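You operate a simulated robot arm through the tools that you are given. There is no shell and no other tool.

You run a simulated two-armed robot. Do the job below in one go: nothing can be reset, and whatever is moved stays where it is left.

Task
Swap the brown loafer's short shoe tree for the long one and dust its toe.
Fine: the long tree, marked L, lies ready beside the shoe rest; the short one, marked S, goes on the onyx top; the knob sits at the heel; use the orange pad and put it back. What is to be rubbed or washed off counts as gone when no trace of it is left.

Only the result counts: the job must be done as asked and must still hold three seconds after the hand-in. Knocking over, shifting, dropping, spilling or breaking anything else fails it.

Robot
Two 7-joint arms with two-finger parallel grippers on one trunk that stands fixed in place. Base frame: the origin is at the foot of the trunk, x ahead of it, y to its left, z up. Units: mm, rad, N and s.
The left shoulder is at [50, 177, 1154], the right one opposite. With the tool pointing down near the work surface each hand reaches from about 100 to 680 mm from the base axis, measured 20 degrees to its own side. Payload 3.43 kg a hand.
The tool frame of a hand sits at the grasp point between the pads (the TCP): z along the fingers, y along the line on which they close. The tips reach 34 mm beyond it. The gripper opens to 128 mm. The fingers are 24 mm wide and 12 mm thick; the gripper's body (48 by 130 mm) begins 96 mm behind the TCP.
Orientation is told as [roll, pitch, yaw] about the base's x, y, z axes, in that order, counted from this pose: with the fingers straight down and closing along the base's y, the tool's x points along the base's -x, its y along +y and its z along -z.

Tools
- The arms move only by the tool arm_command. It takes "left_targets", "right_targets" or both (then of equal length, played together; a hand with none holds still); each is a list of rows, each a list of 7 numbers: the turn, a rotation vector about the tool's x, y, z in rad, then the shift along the tool's x, y, z in mm, then the closure in counts, from 0 (fully open) to 255 (shut). In form: [[rx, ry, rz, x, y, z, grip], ...]. A call has 1 to 20 rows; each row shifts and turns the commanded pose from where the row before left it, along the tool's axes as they then stand. A row lasts 0.2 s, in which the tool goes at most 50 mm and 0.15 rad; a call with a longer step from one row to the next is refused whole, and so is a gripper value outside its range. Where a pose cannot be reached the arm comes as near as it can. A force on the tool above 40 N (or 10 N above the force at the start of the call, whichever is more), or a blocked arm, ends the call early, and 0.2 s more pass. Each finger travels about 108 mm/s and halts on what it meets, pressing with about 39 N; the grip force reading is that of the motor and also rises with nothing between the fingers. The clock runs only during rows and for 0.2 s after the last one: add rows that do not move to give the fingers time. The reply holds the time, the measured pose of the TCP, the force on the tool along the base axes, the opening and the grip force, in the units named above and with some noise, with the torque about the TCP (base axes, N m) and any sound that the robot's microphone picked up, and new pictures: "views" is both (left out), scene, wrist or none (wrist: the cameras of the hands that moved).
- Cameras (640 x 400 px; columns grow to the right, rows downward): "scene" is now at [144.9, 50, 1320.8]; the picture's right is [0.54, -0.84, 0.00], its down [-0.46, -0.30, -0.84] and it looks along [0.70, 0.46, -0.55] (base axes); focal length 299 px, centre (320, 200). "left" rides on the left gripper at [76, 11, -160] in its tool frame; the picture's right is [-0.15, 0.99, 0.00], its down [-0.88, -0.13, -0.46] and it looks along [-0.45, -0.07, 0.89] (tool axes); focal length 234 px, centre (320, 200). "right" rides on the right gripper at [76, -11, -160] in its tool frame; the picture's right is [0.15, 0.99, 0.00], its down [-0.88, 0.13, -0.46] and it looks along [-0.45, 0.07, 0.89] (tool axes); focal length 234 px, centre (320, 200). There is no depth. A picture from a camera that has moved, and an enlarged one, comes with that camera's place and axes in the base frame and with its lens.
- slide_trunk(by): slides the trunk up (or, below 0, down) by that many mm; the arms and the scene camera ride with it, the base frame stays. It gives what a move gives, with no picture.
- head_to(pan, tilt): turns the head with the scene camera to pan (to the left, within 1.396 rad either way) and tilt (down, from -0.506 to 1.204), counted from straight ahead of the robot. It gives what a move gives, and a new picture of the scene camera.
- zoom(camera, box): a new picture of the part [left, top, right, bottom] of that camera's present view, enlarged. The clock stands still meanwhile.
- sign_off(): hands the job in; it is judged then, once.

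Nothing tells you positions but the pictures and the camera data. Unless the task says otherwise, let go and move clear before handing in.

The tools are called after "Call:" as name(argument=value, ...) on one line, values as JSON. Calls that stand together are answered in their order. arm_command: Moves the arms, as the interface text tells. Its arguments: {"type":"object","properties":{"left_targets":{"type":"array"},"right_targets":{"type":"array"},"views":{"type":"string","enum":["both","scene","wrist","none"]}},"required":[]} The other tools are called the same way: slide_trunk (by) moves the trunk up or down; head_to (pan, tilt) turns the head that bears the scene camera; zoom (camera, box) takes an enlarged picture of a part of a camera's view; sign_off () hands the job in.

At the start:

```text
time_s: 0.0
left_tool_pos: [284.3, 381.2, 1135.3]
left_tcp_rot: [0.0, 0.001, 0.0]
left_contact_force: [0.2, 0.2, -0.6]
left_wrist_torque: [0.02, 0.0, 0.02]
left_finger_gap: 128.1
left_gripper_force: 0.2
right_tool_pos: [437.3, 51.1, 1097.3]
right_tcp_rot: [0.0, 0.001, -0.002]
right_contact_force: [-0.1, 0.0, -0.1]
right_wrist_torque: [-0.03, 0.02, 0.0]
right_finger_gap: 128.0
right_gripper_force: 0.1
trunk travel left (down, up): [-325.0, 76.0]
head pan, tilt (commanded): [0.574, 0.578]
```

scene: 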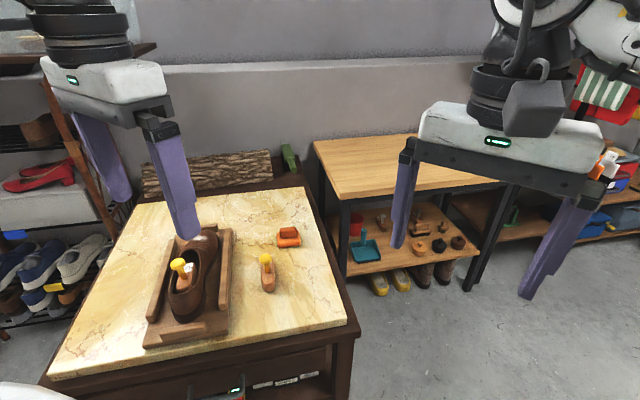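
right: 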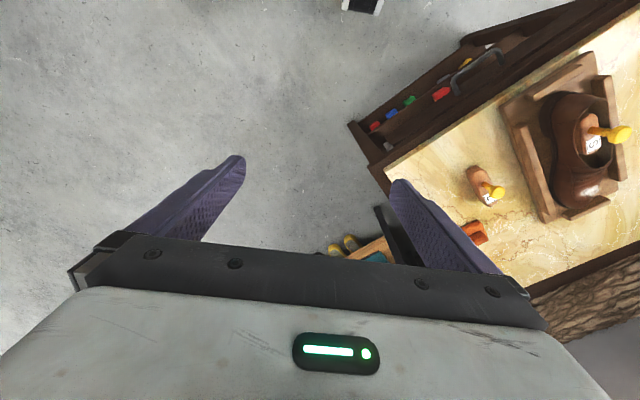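
left: 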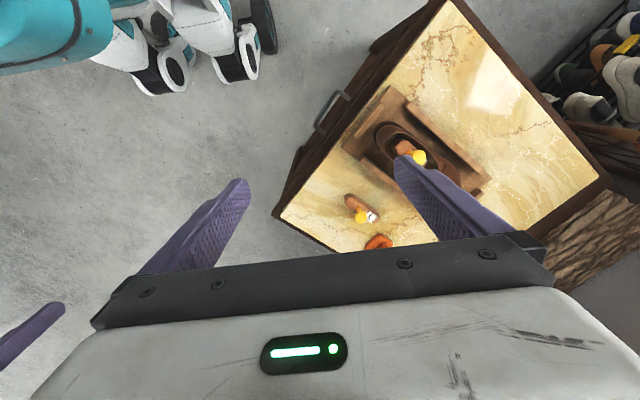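

I see the table with a stone top, holding the brown loafer in its wooden rest with a tree in it, a second tree and an orange pad beside it. I'll look closer before moving anything.

Call:
zoom(camera="scene", box=[120, 200, 360, 350])

Call:
zoom(camera="right", box=[380, 20, 640, 280])

Call:
zoom(camera="left", box=[270, 60, 510, 260])

```text
2.67 times, centred on (240, 275) of scene
camera zoom: at [144.9, 50.0, 1320.8], right [0.54, -0.84, 0.0], down [-0.46, -0.3, -0.84], along [0.7, 0.46, -0.55], focal length 796 px, centre (533, 0)
```

zoom: 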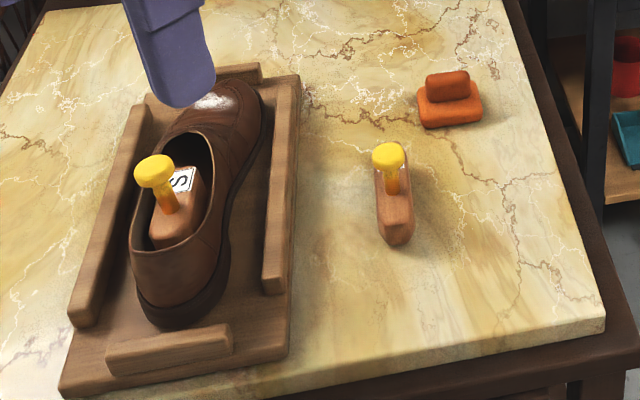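

```text
1.54 times, centred on (510, 150) of right
camera zoom: at [360.8, 40.4, 1258.0], right [-0.14, 0.99, 0.0], down [0.88, 0.13, 0.46], along [0.45, 0.07, -0.89], focal length 360 px, centre (28, 277)
```

zoom: 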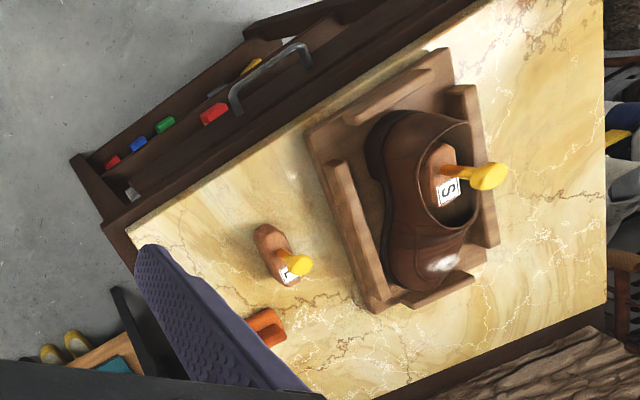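

```text
2.00 times, centred on (390, 160) of left
camera zoom: at [207.9, 392.1, 1294.4], right [0.15, 0.99, 0.0], down [0.88, -0.13, 0.46], along [0.45, -0.07, -0.89], focal length 468 px, centre (180, 280)
```

zoom: 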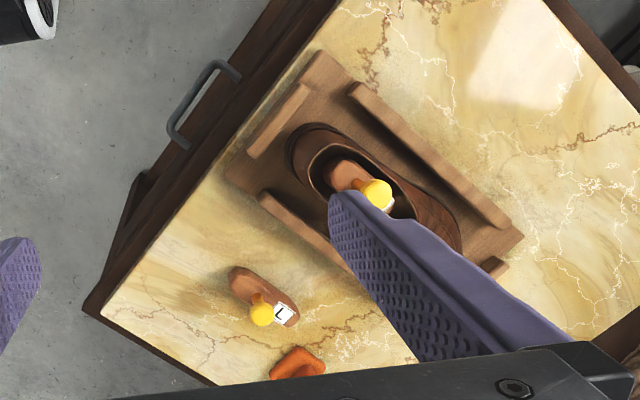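

I take the S knob to be near [368, 563, 850], the L knob near [518, 449, 801], the pad near [675, 515, 715] and the dust near [496, 679, 776]. I'll turn the head for a centred view of the table.

Call:
head_to(pan=0.85, tilt=0.72)

```text
time_s: 0.8
left_tool_pos: [284.7, 380.5, 1134.8]
left_tcp_rot: [0.0, -0.001, -0.002]
left_contact_force: [-0.1, 0.3, 0.7]
left_wrist_torque: [0.02, -0.01, 0.01]
left_finger_gap: 128.0
left_gripper_force: 0.1
right_tool_pos: [438.6, 51.0, 1098.2]
right_tcp_rot: [-0.001, 0.0, -0.002]
right_contact_force: [0.1, -0.2, 0.9]
right_wrist_torque: [-0.05, 0.01, 0.02]
right_finger_gap: 128.0
right_gripper_force: 0.0
trunk travel left (down, up): [-325.0, 76.0]
head pan, tilt (commanded): [0.85, 0.721]
camera scene: at [125.7, 64.7, 1308.4], right [0.75, -0.66, 0.0], down [-0.44, -0.5, -0.75], along [0.5, 0.56, -0.66], focal length 299 px, centre (320, 200)
```

scene: 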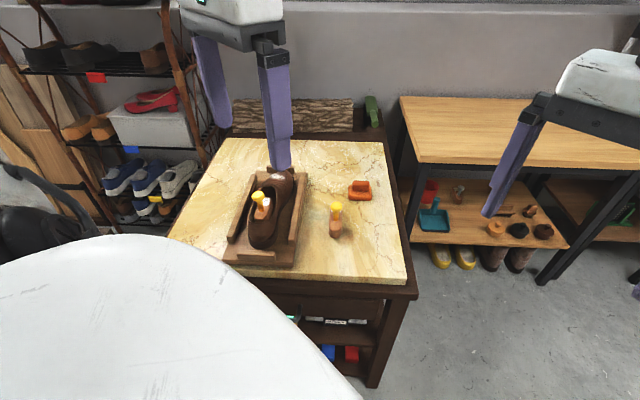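

The head view shows the table clear except for the shoe rest, the L tree and the pad, with the left arm's link at lower left. I'll bring the left hand over the shoe, turned along the shoe's axis, for a close wrist view.

Call:
arm_command(left_targets=[[0, 0, -0.131, 0, 0, 0, 0], [0, 0, -0.131, 0, 0, 0, 0], [0, 0, -0.131, 0, 0, 0, 0], [0, 0, -0.131, 0, 0, 0, 0], [0, 0, -0.131, 0, 0, 0, 0], [0, 0, -0.131, 0, 0, 0, 0], [0, 0, 0, -27, 6.95, 29, 0], [0, 0, 0, -27, 6.95, 29, 0], [0, 0, 0, -27, 6.95, 29, 0], [0, 0, 0, -27, 6.95, 29, 0], [0, 0, 0, -27, 6.95, 29, 0], [0, 0, 0, -27, 6.95, 29, 0], [0, 0, 0, 0, 0, 0, 0]], views="both")

```text
time_s: 3.6
left_tool_pos: [367.9, 526.0, 960.7]
left_tcp_rot: [0.0, 0.0, 0.787]
left_contact_force: [-0.8, 0.5, 0.0]
left_wrist_torque: [0.01, 0.0, 0.02]
left_finger_gap: 127.9
left_gripper_force: 0.1
right_tool_pos: [437.8, 51.7, 1098.4]
right_tcp_rot: [0.0, 0.0, 0.0]
right_contact_force: [0.6, -0.7, -0.3]
right_wrist_torque: [-0.02, 0.01, 0.03]
right_finger_gap: 128.0
right_gripper_force: 0.0
trunk travel left (down, up): [-325.0, 76.0]
head pan, tilt (commanded): [0.85, 0.721]
camera scene: at [125.5, 64.6, 1308.4], right [0.75, -0.66, 0.0], down [-0.44, -0.5, -0.75], along [0.5, 0.56, -0.66], focal length 299 px, centre (320, 200)
camera left: at [306.8, 479.3, 1120.5], right [-0.6, 0.8, 0.0], down [0.71, 0.53, 0.46], along [0.37, 0.27, -0.89], focal length 234 px, centre (320, 200)
```

scene: 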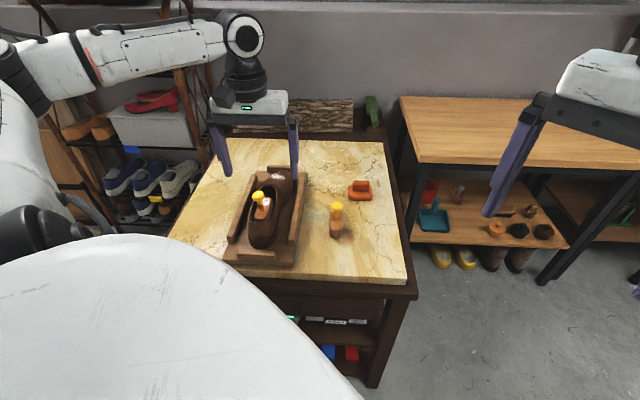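
left: 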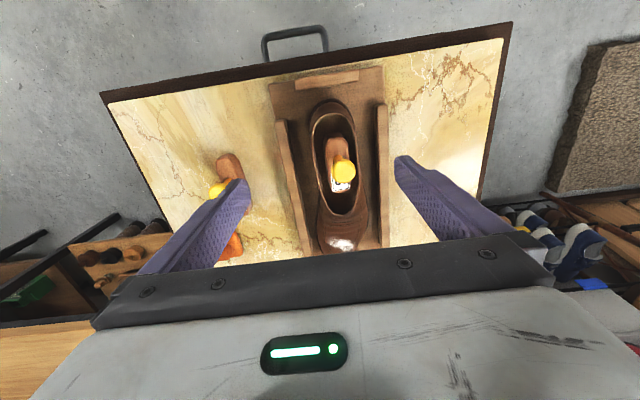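

The wrist camera now looks down on the shoe, with the heel towards the robot and the dusty toe away from it. I'll enlarge the shoe and the L tree.

Call:
zoom(camera="left", box=[250, 60, 410, 260])

Call:
zoom(camera="left", box=[170, 130, 290, 270])

Call:
zoom(camera="scene", box=[210, 150, 400, 280])

```text
2.00 times, centred on (330, 160) of left
camera zoom: at [306.8, 479.3, 1120.5], right [-0.6, 0.8, 0.0], down [0.71, 0.53, 0.46], along [0.37, 0.27, -0.89], focal length 468 px, centre (300, 280)
```

zoom: 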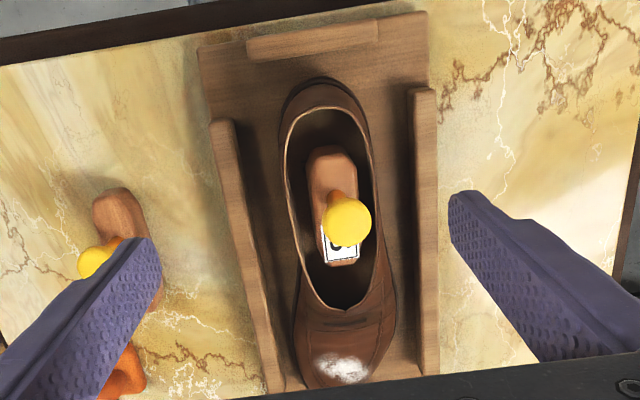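

```text
2.86 times, centred on (230, 200) of left
camera zoom: at [306.8, 479.3, 1120.5], right [-0.6, 0.8, 0.0], down [0.71, 0.53, 0.46], along [0.37, 0.27, -0.89], focal length 669 px, centre (577, 200)
```

zoom: 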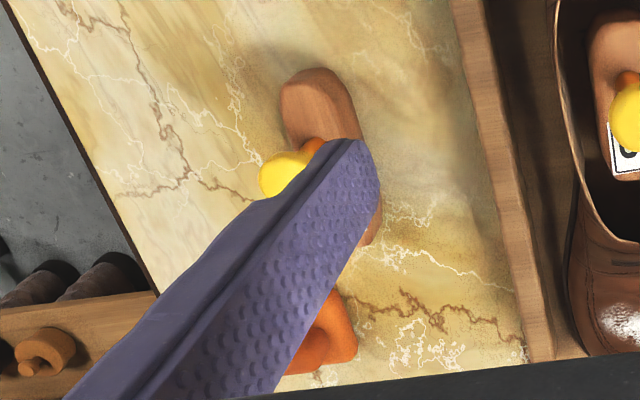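

```text
3.08 times, centred on (305, 215) of scene
camera zoom: at [125.5, 64.6, 1308.4], right [0.75, -0.66, 0.0], down [-0.44, -0.5, -0.75], along [0.5, 0.56, -0.66], focal length 919 px, centre (366, 154)
```

zoom: 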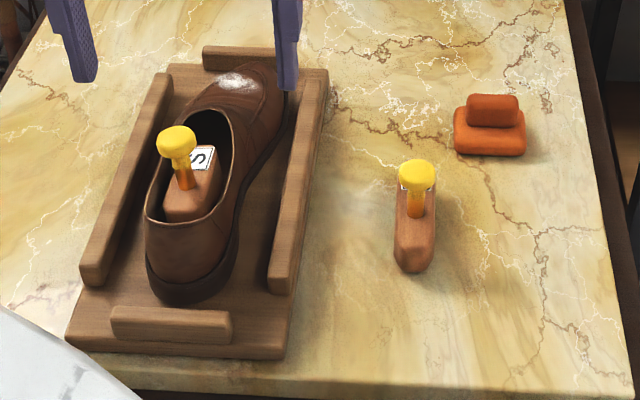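

Shoe, rest and L tree all lie at about 45° with the heel towards the robot. Each knob stands upright near the heel end of its tree and the label is on the toe side. I'll turn the hand so the fingers close along the shoe's axis, inside the shoe's opening.

Call:
arm_command(left_targets=[[0, 0, 0.143, 0, 0, 0, 0], [0, 0, 0.143, 0, 0, 0, 0], [0, 0, 0.143, 0, 0, 0, 0], [0, 0, 0.143, 0, 0, 0, 0], [0, 0, 0.143, 0, 0, 0, 0], [0, 0, 0.143, 0, 0, 0, 0], [0, 0, 0.143, 0, 0, 0, 0], [0, 0, 0.143, 0, 0, 0, 0], [0, 0, 0.143, 0, 0, 0, 0], [0, 0, 0.143, 0, 0, 0, 0], [0, 0, 0.141, 0, 0, 0, 0], [0, 0, 0, 0, 0, 0, 0]], views="both")

```text
time_s: 6.2
left_tool_pos: [368.8, 526.8, 961.8]
left_tcp_rot: [0.0, 0.001, -0.784]
left_contact_force: [-0.4, 0.2, -0.2]
left_wrist_torque: [0.04, -0.02, -0.02]
left_finger_gap: 127.9
left_gripper_force: 0.1
right_tool_pos: [437.7, 52.1, 1096.9]
right_tcp_rot: [-0.001, 0.001, -0.003]
right_contact_force: [-0.3, 0.0, 0.5]
right_wrist_torque: [0.01, 0.0, 0.01]
right_finger_gap: 128.4
right_gripper_force: 0.0
trunk travel left (down, up): [-325.0, 76.0]
head pan, tilt (commanded): [0.85, 0.721]
camera scene: at [125.6, 64.8, 1308.3], right [0.75, -0.66, 0.0], down [-0.44, -0.5, -0.75], along [0.5, 0.56, -0.66], focal length 299 px, centre (320, 200)
camera left: at [322.5, 587.0, 1121.1], right [0.8, 0.6, 0.0], down [0.53, -0.71, 0.46], along [0.27, -0.37, -0.89], focal length 234 px, centre (320, 200)
```

scene: 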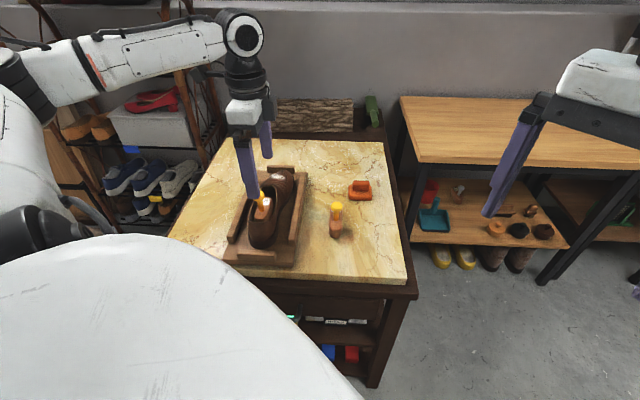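
left: 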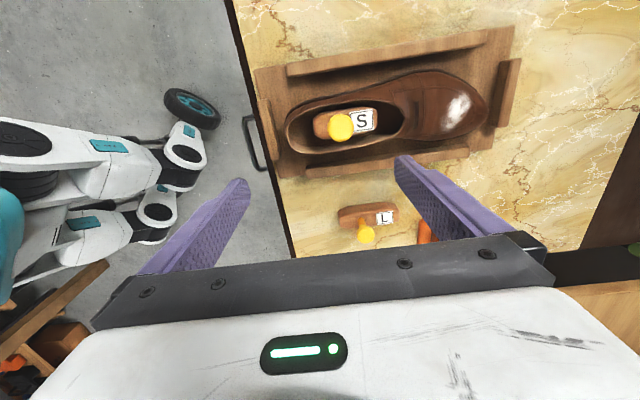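

Call:
zoom(camera="left", box=[260, 60, 500, 250])

Call:
zoom(camera="left", box=[310, 190, 430, 260])

Call:
zoom(camera="left", box=[280, 80, 420, 170])

```text
2.11 times, centred on (380, 155) of left
camera zoom: at [322.5, 587.0, 1121.1], right [0.8, 0.6, 0.0], down [0.53, -0.71, 0.46], along [0.27, -0.37, -0.89], focal length 493 px, centre (194, 295)
```

zoom: 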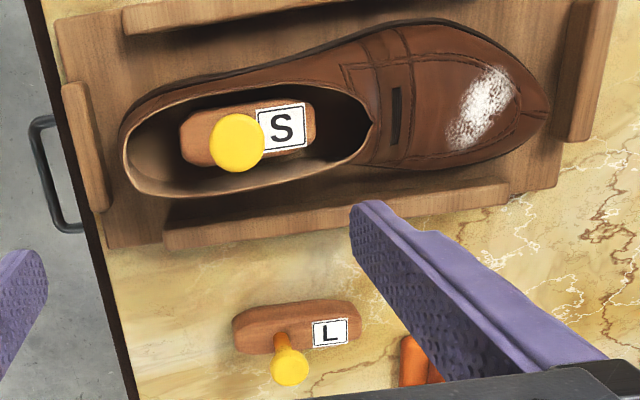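

```text
5.33 times, centred on (370, 225) of left
camera zoom: at [322.5, 587.0, 1121.1], right [0.8, 0.6, 0.0], down [0.53, -0.71, 0.46], along [0.27, -0.37, -0.89], focal length 1249 px, centre (53, 67)
```

zoom: 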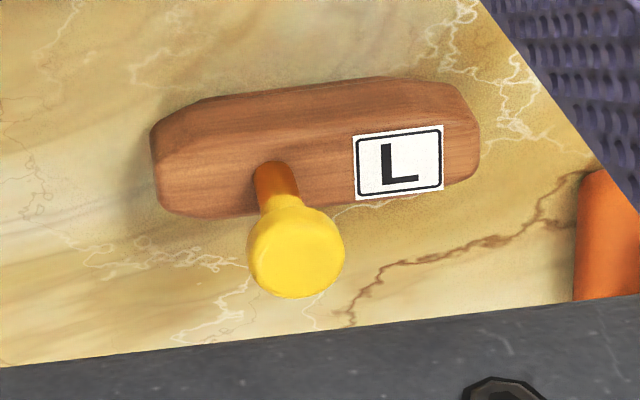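

```text
4.44 times, centred on (350, 125) of left
camera zoom: at [322.5, 587.0, 1121.1], right [0.8, 0.6, 0.0], down [0.53, -0.71, 0.46], along [0.27, -0.37, -0.89], focal length 1041 px, centre (187, 533)
```

zoom: 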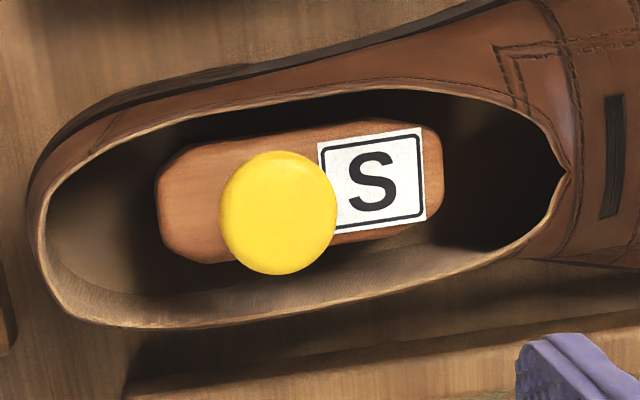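

The labels read clearly. The S cap is at about [369.5, 561.3, 852] and the L cap at about [516.4, 449, 811], and both trees fit within the shoe's 154 mm opening. I'll move over the S knob with the fingers partly closed and check the alignment.

Call:
arm_command(left_targets=[[0, 0, 0, 6, 6.2, 0, 40], [0, 0, 0, 6, 6.2, 0, 80], [0, 0, 0, 6, 6.2, 0, 128], [0, 0, 0, 5.9, 6.3, 0, 128], [0, 0, 0, 0, 0, 20, 128], [0, 0, 0, 0, 0, 20, 128], [0, 0, 0, 0, 0, 20, 128], [0, 0, 0, 0, 0, 0, 128]], views="both")

Call:
zoom(camera="scene", box=[210, 120, 400, 280])

Call:
zoom(camera="left", box=[220, 60, 460, 260])

```text
time_s: 8.0
left_tool_pos: [369.6, 561.0, 901.8]
left_tcp_rot: [0.001, -0.002, -0.783]
left_contact_force: [0.4, -0.1, 0.1]
left_wrist_torque: [0.03, 0.01, -0.02]
left_finger_gap: 63.8
left_gripper_force: 0.0
right_tool_pos: [437.1, 51.8, 1097.9]
right_tcp_rot: [-0.001, 0.0, -0.001]
right_contact_force: [0.0, 0.2, 0.4]
right_wrist_torque: [0.0, 0.0, 0.0]
right_finger_gap: 128.1
right_gripper_force: 0.0
trunk travel left (down, up): [-325.0, 76.0]
head pan, tilt (commanded): [0.85, 0.721]
camera scene: at [125.6, 64.7, 1308.4], right [0.75, -0.66, 0.0], down [-0.44, -0.5, -0.75], along [0.5, 0.56, -0.66], focal length 299 px, centre (320, 200)
camera left: at [322.8, 622.1, 1061.0], right [0.8, 0.6, 0.0], down [0.53, -0.71, 0.46], along [0.27, -0.37, -0.89], focal length 234 px, centre (320, 200)
```

scene: 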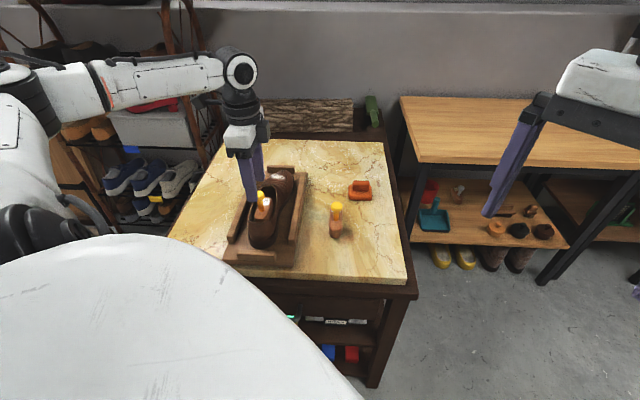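
left: 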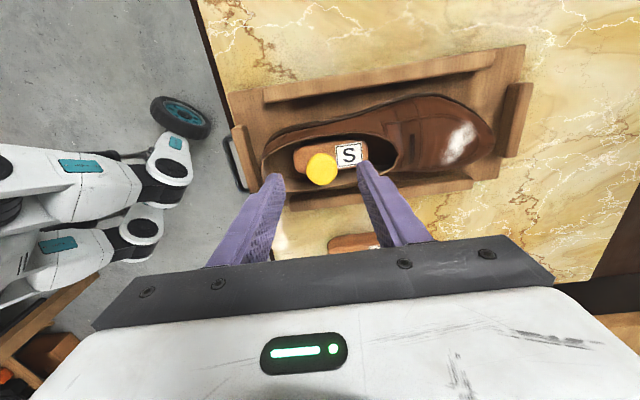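

```text
2.50 times, centred on (305, 200) of scene
camera zoom: at [125.6, 64.7, 1308.4], right [0.75, -0.66, 0.0], down [-0.44, -0.5, -0.75], along [0.5, 0.56, -0.66], focal length 746 px, centre (358, 200)
```

zoom: 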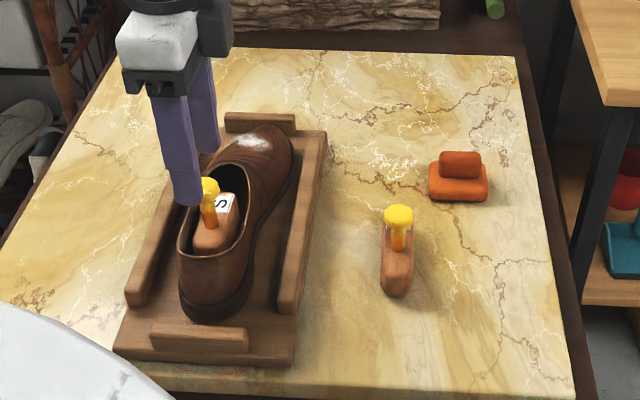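

```text
2.00 times, centred on (340, 160) of left
camera zoom: at [322.8, 622.1, 1061.0], right [0.8, 0.6, 0.0], down [0.53, -0.71, 0.46], along [0.27, -0.37, -0.89], focal length 468 px, centre (280, 280)
```

zoom: 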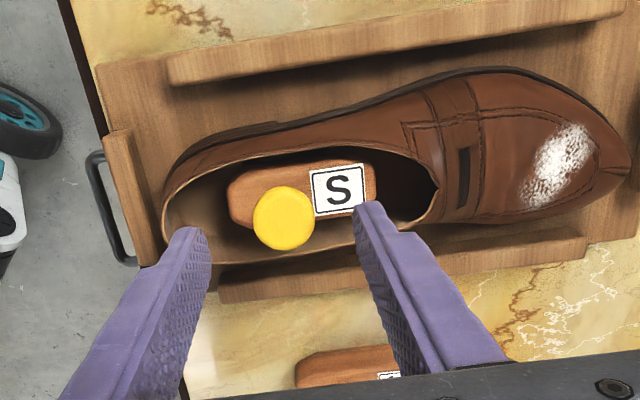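

The cap sits midway between the fingers, directly under the hand. I'll go down to about z = 846, tips still above the tree body, and close on the cap.

Call:
arm_command(left_targets=[[0, 0, 0, 0, 0, 15, 128], [0, 0, 0, 0, 0, 15, 128], [0, 0, 0, 0, 0, 15, 128], [0, 0, 0, 0, 0, 10, 128], [0, 0, 0, 0, 0, 0, 150], [0, 0, 0, 0, 0, 0, 180], [0, 0, 0, 0, 0, 0, 220], [0, 0, 0, 0, 0, 0, 255], [0, 0, 0, 0, 0, 0, 255]], views="both")

Call:
zoom(camera="scene", box=[210, 120, 400, 280])

Call:
zoom(camera="left", box=[220, 60, 460, 260])

```text
time_s: 10.0
left_tool_pos: [370.4, 560.4, 845.4]
left_tcp_rot: [0.002, -0.001, -0.785]
left_contact_force: [1.3, 0.7, 0.8]
left_wrist_torque: [0.02, -0.03, -0.01]
left_finger_gap: 28.8
left_gripper_force: 38.8
right_tool_pos: [436.9, 52.2, 1098.3]
right_tcp_rot: [-0.001, 0.0, -0.004]
right_contact_force: [-0.3, 0.2, -0.7]
right_wrist_torque: [0.01, -0.01, 0.0]
right_finger_gap: 127.9
right_gripper_force: 0.0
trunk travel left (down, up): [-325.0, 76.0]
head pan, tilt (commanded): [0.85, 0.721]
camera scene: at [125.7, 64.8, 1308.3], right [0.75, -0.66, 0.0], down [-0.44, -0.5, -0.75], along [0.5, 0.56, -0.66], focal length 299 px, centre (320, 200)
camera left: at [323.2, 621.2, 1004.8], right [0.8, 0.6, 0.0], down [0.53, -0.71, 0.46], along [0.27, -0.37, -0.89], focal length 234 px, centre (320, 200)
```

scene: 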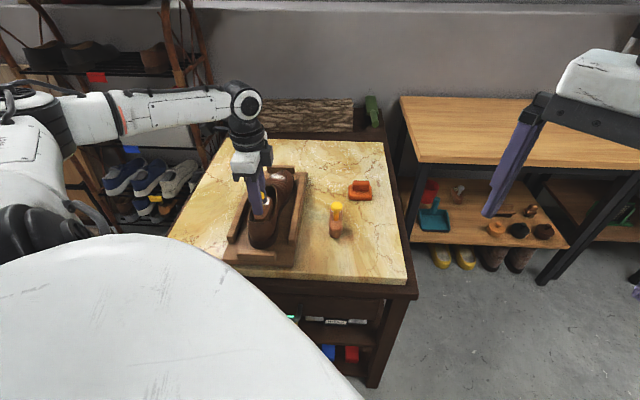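
left: 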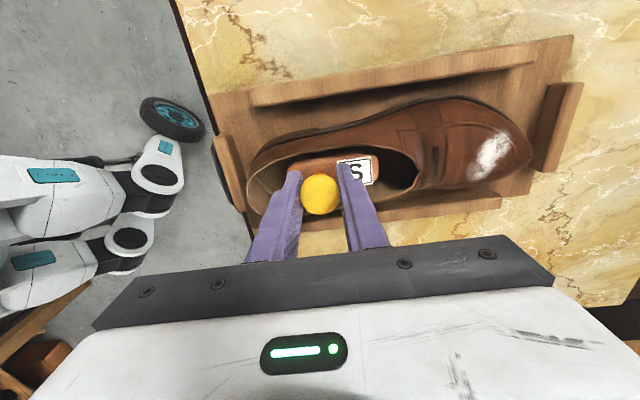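

```text
2.50 times, centred on (305, 200) of scene
camera zoom: at [125.7, 64.8, 1308.3], right [0.75, -0.66, 0.0], down [-0.44, -0.5, -0.75], along [0.5, 0.56, -0.66], focal length 746 px, centre (358, 200)
```

zoom: 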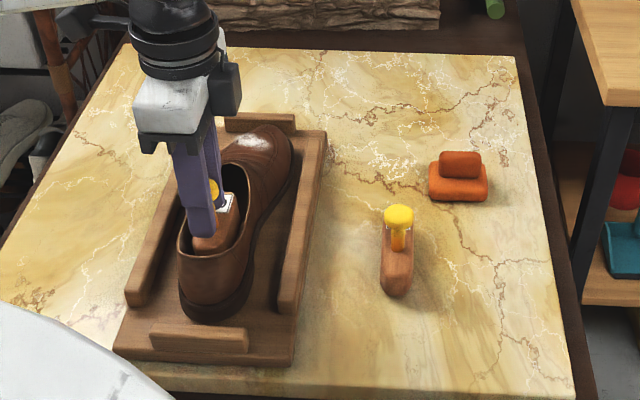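

```text
2.00 times, centred on (340, 160) of left
camera zoom: at [323.2, 621.2, 1004.8], right [0.8, 0.6, 0.0], down [0.53, -0.71, 0.46], along [0.27, -0.37, -0.89], focal length 468 px, centre (280, 280)
```

zoom: 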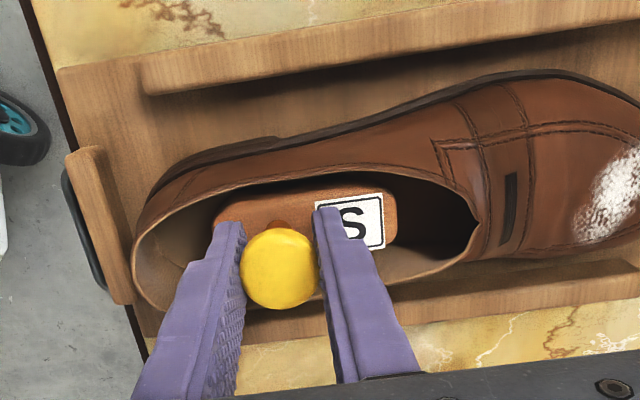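

The fingers hold the S cap with a 28.8 mm gap. I'll lift slowly and check that the shoe stays put.

Call:
arm_command(left_targets=[[0, 0, 0, 0, 0, -8, 255], [0, 0, 0, 0, 0, -10, 255], [0, 0, 0, 0, 0, -12, 255], [0, 0, 0, 0, 0, 0, 255]], views="both")

Call:
zoom(camera="left", box=[220, 60, 460, 260])

```text
time_s: 11.0
left_tool_pos: [369.7, 558.6, 875.7]
left_tcp_rot: [0.0, -0.003, -0.784]
left_contact_force: [-0.2, 0.7, -2.8]
left_wrist_torque: [0.02, 0.05, -0.02]
left_finger_gap: 28.7
left_gripper_force: 38.9
right_tool_pos: [437.3, 51.9, 1097.6]
right_tcp_rot: [0.001, -0.001, -0.001]
right_contact_force: [-1.3, -0.7, -0.3]
right_wrist_torque: [0.02, 0.0, 0.01]
right_finger_gap: 128.3
right_gripper_force: 0.0
trunk travel left (down, up): [-325.0, 76.0]
head pan, tilt (commanded): [0.85, 0.721]
camera scene: at [125.7, 64.9, 1308.3], right [0.75, -0.66, 0.0], down [-0.44, -0.5, -0.75], along [0.5, 0.56, -0.66], focal length 299 px, centre (320, 200)
camera left: at [323.3, 621.1, 1035.2], right [0.8, 0.6, 0.0], down [0.53, -0.71, 0.46], along [0.27, -0.37, -0.89], focal length 234 px, centre (320, 200)
```

scene: 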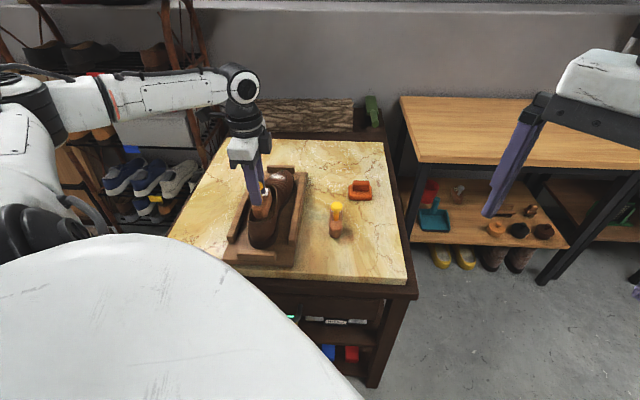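
left: 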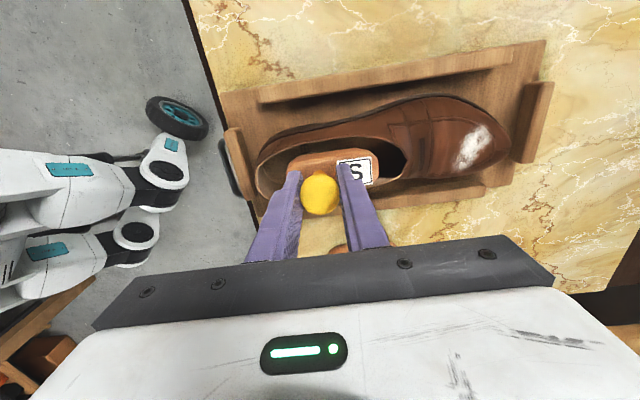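

```text
2.00 times, centred on (340, 160) of left
camera zoom: at [323.3, 621.1, 1035.2], right [0.8, 0.6, 0.0], down [0.53, -0.71, 0.46], along [0.27, -0.37, -0.89], focal length 468 px, centre (280, 280)
```

zoom: 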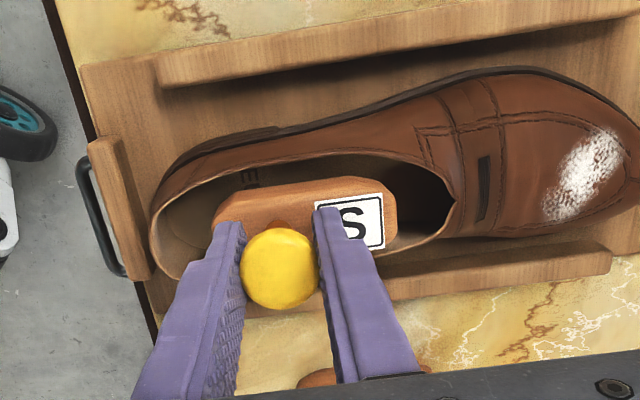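

The S tree came up freely, at about 2.8 N, and the shoe did not move. I'll lift it clear of the collar and carry it to the empty area left of the rest.

Call:
arm_command(left_targets=[[0, 0, 0, 0, 0, -16, 255], [0, 0, 0, 0, 0, -18, 255], [0, 0, 0, 0, 0, -18, 255], [0, 0, 0, 0, 0, -16, 255], [0, 0, 0, 15, 0, 0, 255], [0, 0, 0, 25, 0, 0, 255], [0, 0, 0, 28, 0, 0, 255], [0, 0, 0, 28, 0, 0, 255], [0, 0, 0, 28, 0, 0, 255], [0, 0, 0, 25, 0, 0, 255], [0, 0, 0, 17, 0, 0, 255], [0, 0, 0, 0, 0, 0, 255], [0, 0, 0, 0, 0, 0, 255]], views="both")

Call:
zoom(camera="left", box=[200, 40, 520, 260])

Call:
zoom(camera="scene", box=[160, 120, 350, 280])

```text
time_s: 13.8
left_tool_pos: [251.7, 675.8, 944.2]
left_tcp_rot: [0.001, -0.001, -0.784]
left_contact_force: [-0.2, 0.1, -2.3]
left_wrist_torque: [0.01, -0.01, 0.03]
left_finger_gap: 28.6
left_gripper_force: 38.4
right_tool_pos: [436.7, 52.3, 1098.2]
right_tcp_rot: [0.0, 0.0, -0.001]
right_contact_force: [0.0, -1.7, 0.0]
right_wrist_torque: [0.03, -0.02, -0.01]
right_finger_gap: 127.8
right_gripper_force: 0.2
trunk travel left (down, up): [-325.0, 76.0]
head pan, tilt (commanded): [0.85, 0.721]
camera scene: at [125.7, 64.9, 1308.3], right [0.75, -0.66, 0.0], down [-0.44, -0.5, -0.75], along [0.5, 0.56, -0.66], focal length 299 px, centre (320, 200)
camera left: at [206.3, 738.0, 1102.2], right [0.8, 0.6, 0.0], down [0.53, -0.71, 0.46], along [0.27, -0.37, -0.89], focal length 234 px, centre (320, 200)
```

scene: 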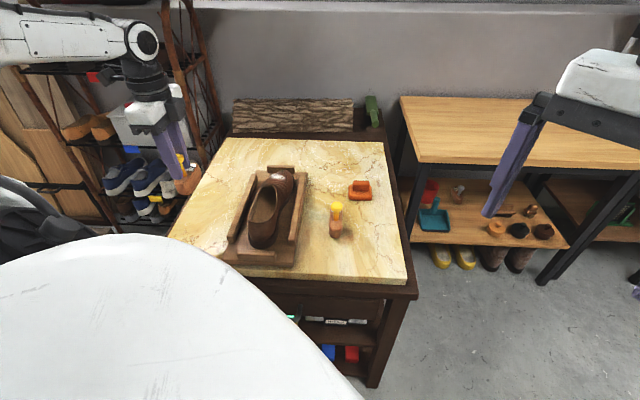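
left: 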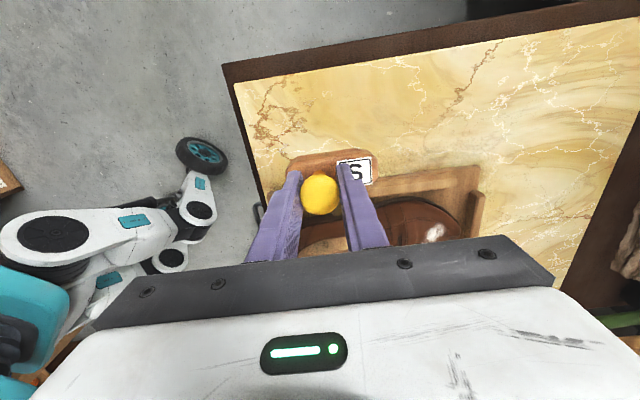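

```text
1.82 times, centred on (360, 150) of left
camera zoom: at [206.3, 738.0, 1102.2], right [0.8, 0.6, 0.0], down [0.53, -0.71, 0.46], along [0.27, -0.37, -0.89], focal length 426 px, centre (247, 291)
```

zoom: 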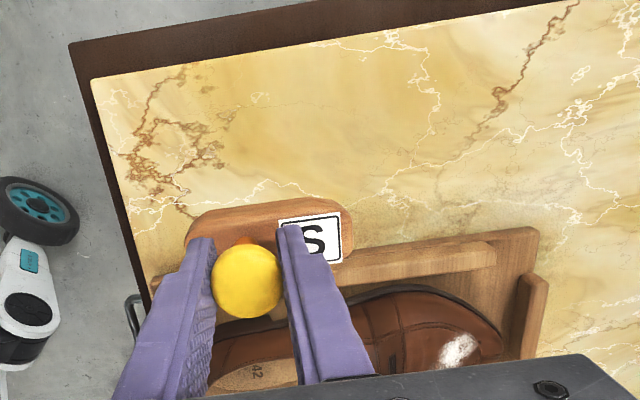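

```text
2.50 times, centred on (255, 200) of scene
camera zoom: at [125.7, 64.9, 1308.3], right [0.75, -0.66, 0.0], down [-0.44, -0.5, -0.75], along [0.5, 0.56, -0.66], focal length 746 px, centre (482, 200)
```

zoom: 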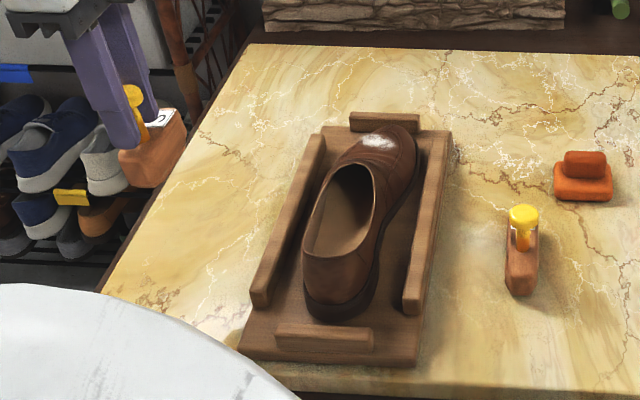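

S is over bare stone, about 70 mm from both the rest and the table's left edge. I'll lower most of the way, then feel for contact in small steps.

Call:
arm_command(left_targets=[[0, 0, 0, 0, 0, 15, 255], [0, 0, 0, 0, 0, 20, 255], [0, 0, 0, 0, 0, 20, 255], [0, 0, 0, 0, 0, 20, 255], [0, 0, 0, 0, 0, 20, 255], [0, 0, 0, 0, 0, 15, 255], [0, 0, 0, 0, 0, 5, 255], [0, 0, 0, 0, 0, 0, 255]], views="both")

Call:
zoom(camera="scene", box=[160, 120, 350, 280])

Call:
zoom(camera="left", box=[220, 60, 460, 260])

```text
time_s: 15.6
left_tool_pos: [251.7, 677.5, 827.4]
left_tcp_rot: [-0.001, 0.0, -0.783]
left_contact_force: [-0.1, 0.1, -1.6]
left_wrist_torque: [0.0, 0.01, 0.0]
left_finger_gap: 28.6
left_gripper_force: 39.0
right_tool_pos: [437.8, 51.5, 1097.7]
right_tcp_rot: [0.0, 0.0, -0.001]
right_contact_force: [-0.5, -0.4, -0.7]
right_wrist_torque: [-0.02, 0.0, -0.03]
right_finger_gap: 128.1
right_gripper_force: 0.1
trunk travel left (down, up): [-325.0, 76.0]
head pan, tilt (commanded): [0.85, 0.721]
camera scene: at [125.7, 64.9, 1308.3], right [0.75, -0.66, 0.0], down [-0.44, -0.5, -0.75], along [0.5, 0.56, -0.66], focal length 299 px, centre (320, 200)
camera left: at [206.5, 738.8, 987.2], right [0.8, 0.6, 0.0], down [0.53, -0.71, 0.46], along [0.27, -0.37, -0.89], focal length 234 px, centre (320, 200)
```

scene: 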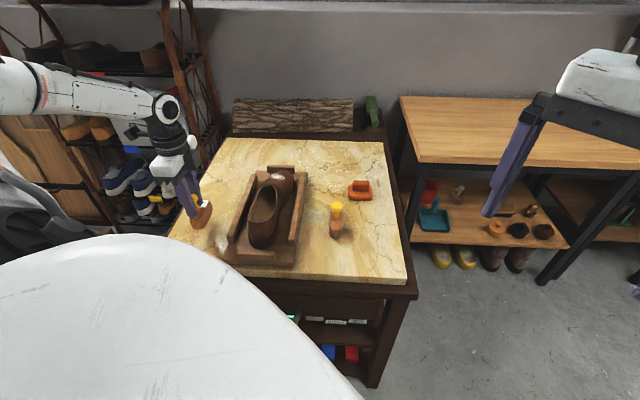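
left: 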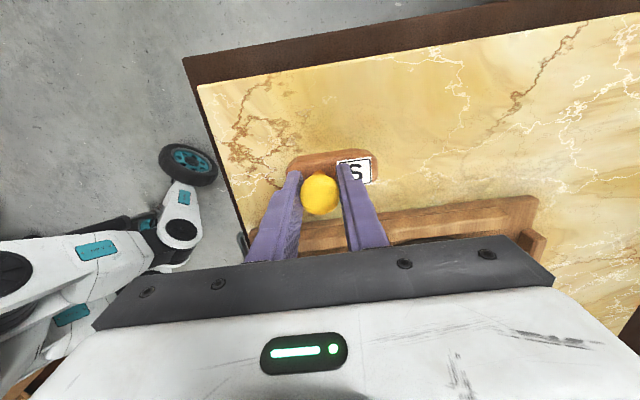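

```text
2.50 times, centred on (255, 200) of scene
camera zoom: at [125.7, 64.9, 1308.3], right [0.75, -0.66, 0.0], down [-0.44, -0.5, -0.75], along [0.5, 0.56, -0.66], focal length 746 px, centre (482, 200)
```

zoom: 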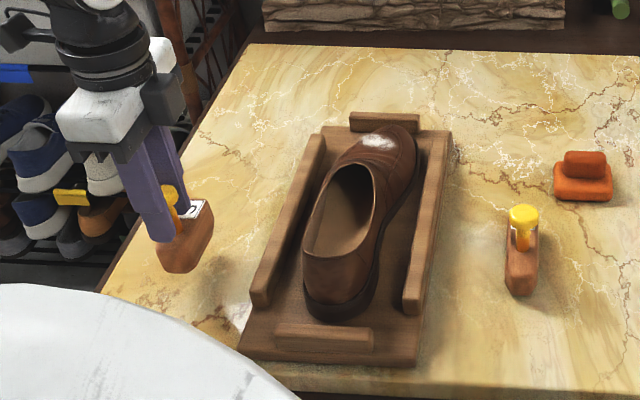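

```text
2.00 times, centred on (340, 160) of left
camera zoom: at [206.5, 738.8, 987.2], right [0.8, 0.6, 0.0], down [0.53, -0.71, 0.46], along [0.27, -0.37, -0.89], focal length 468 px, centre (280, 280)
```

zoom: 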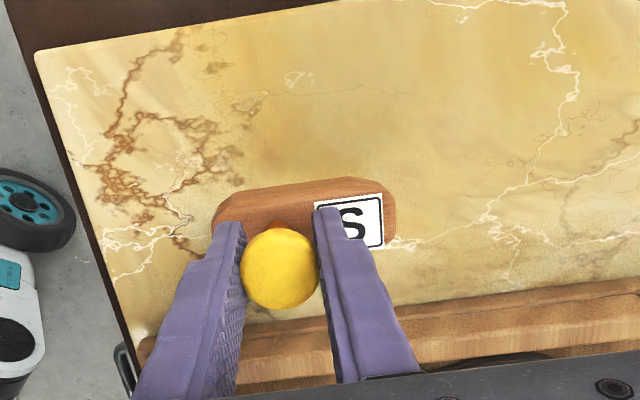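

S still hangs above the stone, judging by its shadow. I'll keep lowering in small steps.

Call:
arm_command(left_targets=[[0, 0, 0, 0, 0, 3, 255], [0, 0, 0, 0, 0, 3, 255], [0, 0, 0, 0, 0, 3, 255], [0, 0, 0, 0, 0, 3, 255], [0, 0, 0, 0, 0, 0, 255]], views="none")

Call:
zoom(camera="scene", box=[170, 180, 250, 250])

```text
time_s: 16.8
left_tool_pos: [251.9, 677.1, 816.4]
left_tcp_rot: [0.001, 0.0, -0.785]
left_contact_force: [-0.1, -0.3, -0.7]
left_wrist_torque: [-0.04, 0.0, -0.02]
left_finger_gap: 28.5
left_gripper_force: 39.5
right_tool_pos: [437.4, 51.8, 1098.2]
right_tcp_rot: [0.0, -0.001, -0.001]
right_contact_force: [-0.6, -0.4, -0.4]
right_wrist_torque: [0.02, -0.02, -0.02]
right_finger_gap: 128.0
right_gripper_force: 0.0
trunk travel left (down, up): [-325.0, 76.0]
head pan, tilt (commanded): [0.85, 0.721]
```

```text
5.71 times, centred on (210, 215) of scene
camera zoom: at [125.7, 64.9, 1308.3], right [0.75, -0.66, 0.0], down [-0.44, -0.5, -0.75], along [0.5, 0.56, -0.66], focal length 1706 px, centre (949, 114)
```

zoom: 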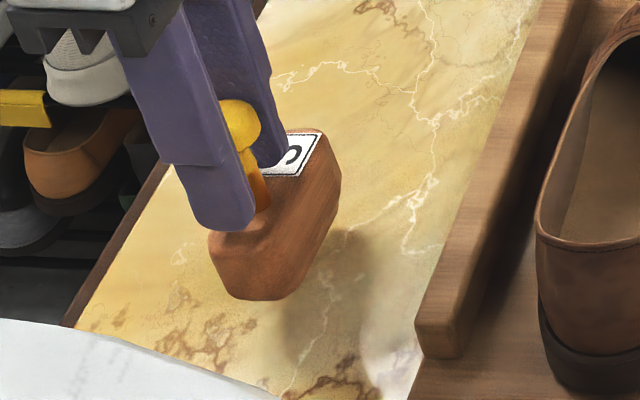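

The shadow still shows a gap beneath S. I'll go on down in small steps.

Call:
arm_command(left_targets=[[0, 0, 0, 0, 0, 2, 255], [0, 0, 0, 0, 0, 2, 255], [0, 0, 0, 0, 0, 2, 255], [0, 0, 0, 0, 0, 2, 255], [0, 0, 0, 0, 0, 2, 255], [0, 0, 0, 0, 0, 0, 255]], views="none")

Call:
zoom(camera="scene", box=[170, 180, 250, 250])

```text
time_s: 18.2
left_tool_pos: [250.6, 677.3, 806.2]
left_tcp_rot: [0.0, 0.0, -0.783]
left_contact_force: [0.3, 0.9, -1.1]
left_wrist_torque: [-0.03, 0.01, -0.02]
left_finger_gap: 28.7
left_gripper_force: 39.1
right_tool_pos: [438.3, 51.7, 1097.0]
right_tcp_rot: [0.0, -0.001, -0.003]
right_contact_force: [0.7, 0.5, 0.1]
right_wrist_torque: [-0.02, 0.02, -0.04]
right_finger_gap: 128.0
right_gripper_force: 0.1
trunk travel left (down, up): [-325.0, 76.0]
head pan, tilt (commanded): [0.85, 0.721]
```

```text
5.71 times, centred on (210, 215) of scene
camera zoom: at [125.7, 64.9, 1308.3], right [0.75, -0.66, 0.0], down [-0.44, -0.5, -0.75], along [0.5, 0.56, -0.66], focal length 1706 px, centre (949, 114)
```

zoom: 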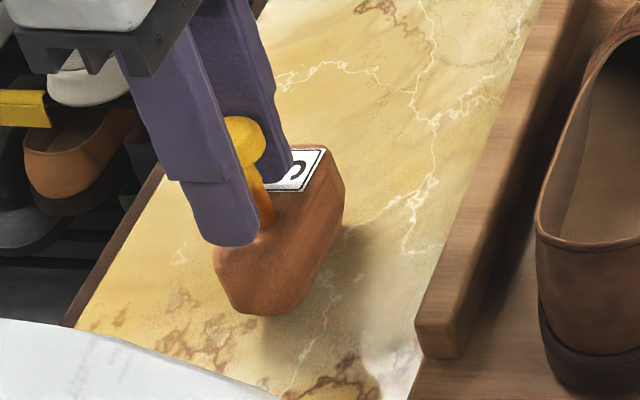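

The shadow has almost met the tree. A few more small steps follow.

Call:
arm_command(left_targets=[[0, 0, 0, 0, 0, 2, 255], [0, 0, 0, 0, 0, 2, 255], [0, 0, 0, 0, 0, 2, 255], [0, 0, 0, 0, 0, 0, 255]], views="none")

Call:
zoom(camera="scene", box=[170, 180, 250, 250])

```text
time_s: 19.2
left_tool_pos: [251.3, 678.5, 800.4]
left_tcp_rot: [0.001, -0.001, -0.784]
left_contact_force: [-0.5, -0.4, -1.5]
left_wrist_torque: [-0.03, 0.02, 0.0]
left_finger_gap: 28.5
left_gripper_force: 38.8
right_tool_pos: [437.2, 51.3, 1097.3]
right_tcp_rot: [0.0, -0.001, -0.002]
right_contact_force: [0.3, 0.8, 0.0]
right_wrist_torque: [0.02, -0.01, 0.0]
right_finger_gap: 128.3
right_gripper_force: 0.1
trunk travel left (down, up): [-325.0, 76.0]
head pan, tilt (commanded): [0.85, 0.721]
```

```text
5.71 times, centred on (210, 215) of scene
camera zoom: at [125.7, 64.9, 1308.3], right [0.75, -0.66, 0.0], down [-0.44, -0.5, -0.75], along [0.5, 0.56, -0.66], focal length 1706 px, centre (949, 114)
```

zoom: 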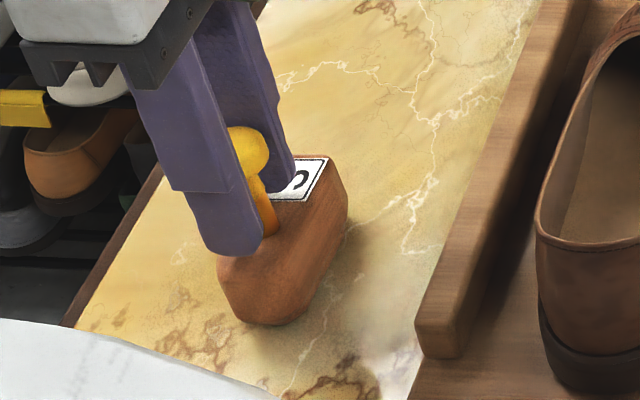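

Force still shows only the tree's own weight, so it isn't down yet. I'll continue in finer steps.

Call:
arm_command(left_targets=[[0, 0, 0, 0, 0, 1.5, 255], [0, 0, 0, 0, 0, 1.5, 255], [0, 0, 0, 0, 0, 1, 255], [0, 0, 0, 0, 0, 0, 255]], views="none")

Call:
zoom(camera="scene", box=[170, 180, 250, 250])

```text
time_s: 20.2
left_tool_pos: [251.0, 676.6, 799.0]
left_tcp_rot: [0.004, 0.002, -0.782]
left_contact_force: [-4.5, -3.1, 15.8]
left_wrist_torque: [0.27, -0.02, 0.06]
left_finger_gap: 28.7
left_gripper_force: 39.1
right_tool_pos: [437.1, 49.5, 1098.3]
right_tcp_rot: [0.003, 0.0, -0.002]
right_contact_force: [-0.7, -0.1, -0.2]
right_wrist_torque: [0.01, 0.01, -0.02]
right_finger_gap: 128.0
right_gripper_force: 0.1
trunk travel left (down, up): [-325.0, 76.0]
head pan, tilt (commanded): [0.85, 0.721]
```

```text
5.71 times, centred on (210, 215) of scene
camera zoom: at [124.6, 62.7, 1308.8], right [0.75, -0.66, 0.0], down [-0.43, -0.49, -0.75], along [0.5, 0.57, -0.66], focal length 1706 px, centre (949, 114)
```

zoom: 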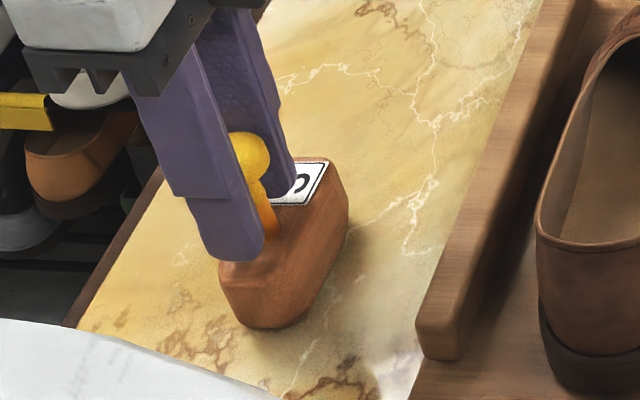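

S has touched down at hand height z = 799, with about 16 N of push. I'll ease the pressure, open the fingers gently and rise straight up.

Call:
arm_command(left_targets=[[0, 0, 0, 0, 0, -1.2, 255], [0, 0, 0, 0, 0, -1, 255], [0, 0, 0, 0, 0, 0, 245], [0, 0, 0, 0, 0, 0, 225], [0, 0, 0, 0, 0, 0, 200], [0, 0, 0, 0, 0, 0, 170], [0, 0, 0, 0, 0, 0, 128], [0, 0, 0, 0, 0, 0, 128]], views="none")

Call:
zoom(camera="scene", box=[170, 180, 250, 250])

Call:
zoom(camera="left", box=[220, 60, 460, 260])

```text
time_s: 22.0
left_tool_pos: [251.9, 677.6, 799.0]
left_tcp_rot: [0.001, 0.0, -0.784]
left_contact_force: [-0.3, 0.4, 0.6]
left_wrist_torque: [-0.01, 0.0, 0.0]
left_finger_gap: 63.9
left_gripper_force: 0.1
right_tool_pos: [436.8, 52.0, 1098.1]
right_tcp_rot: [0.0, 0.0, -0.002]
right_contact_force: [0.6, 0.2, -0.3]
right_wrist_torque: [-0.01, -0.02, 0.01]
right_finger_gap: 128.0
right_gripper_force: 0.0
trunk travel left (down, up): [-325.0, 76.0]
head pan, tilt (commanded): [0.85, 0.721]
```

```text
5.71 times, centred on (210, 215) of scene
camera zoom: at [125.6, 64.7, 1308.3], right [0.75, -0.66, 0.0], down [-0.44, -0.5, -0.75], along [0.5, 0.56, -0.66], focal length 1706 px, centre (949, 114)
```

zoom: 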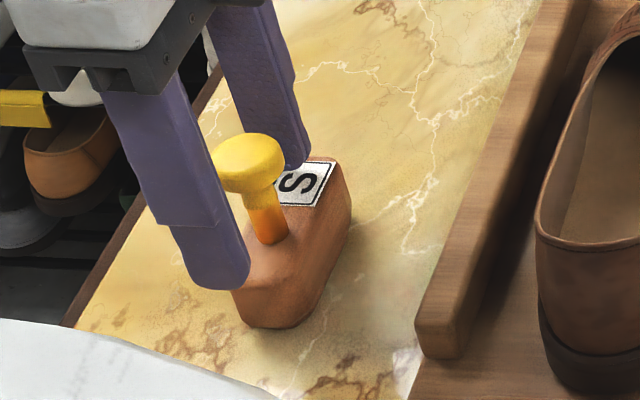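

```text
2.00 times, centred on (340, 160) of left
camera zoom: at [205.9, 738.3, 958.2], right [0.8, 0.6, 0.0], down [0.53, -0.71, 0.46], along [0.27, -0.37, -0.89], focal length 468 px, centre (280, 280)
```

zoom: 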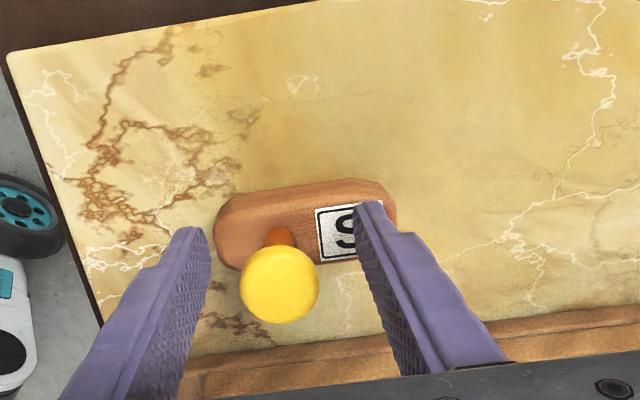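

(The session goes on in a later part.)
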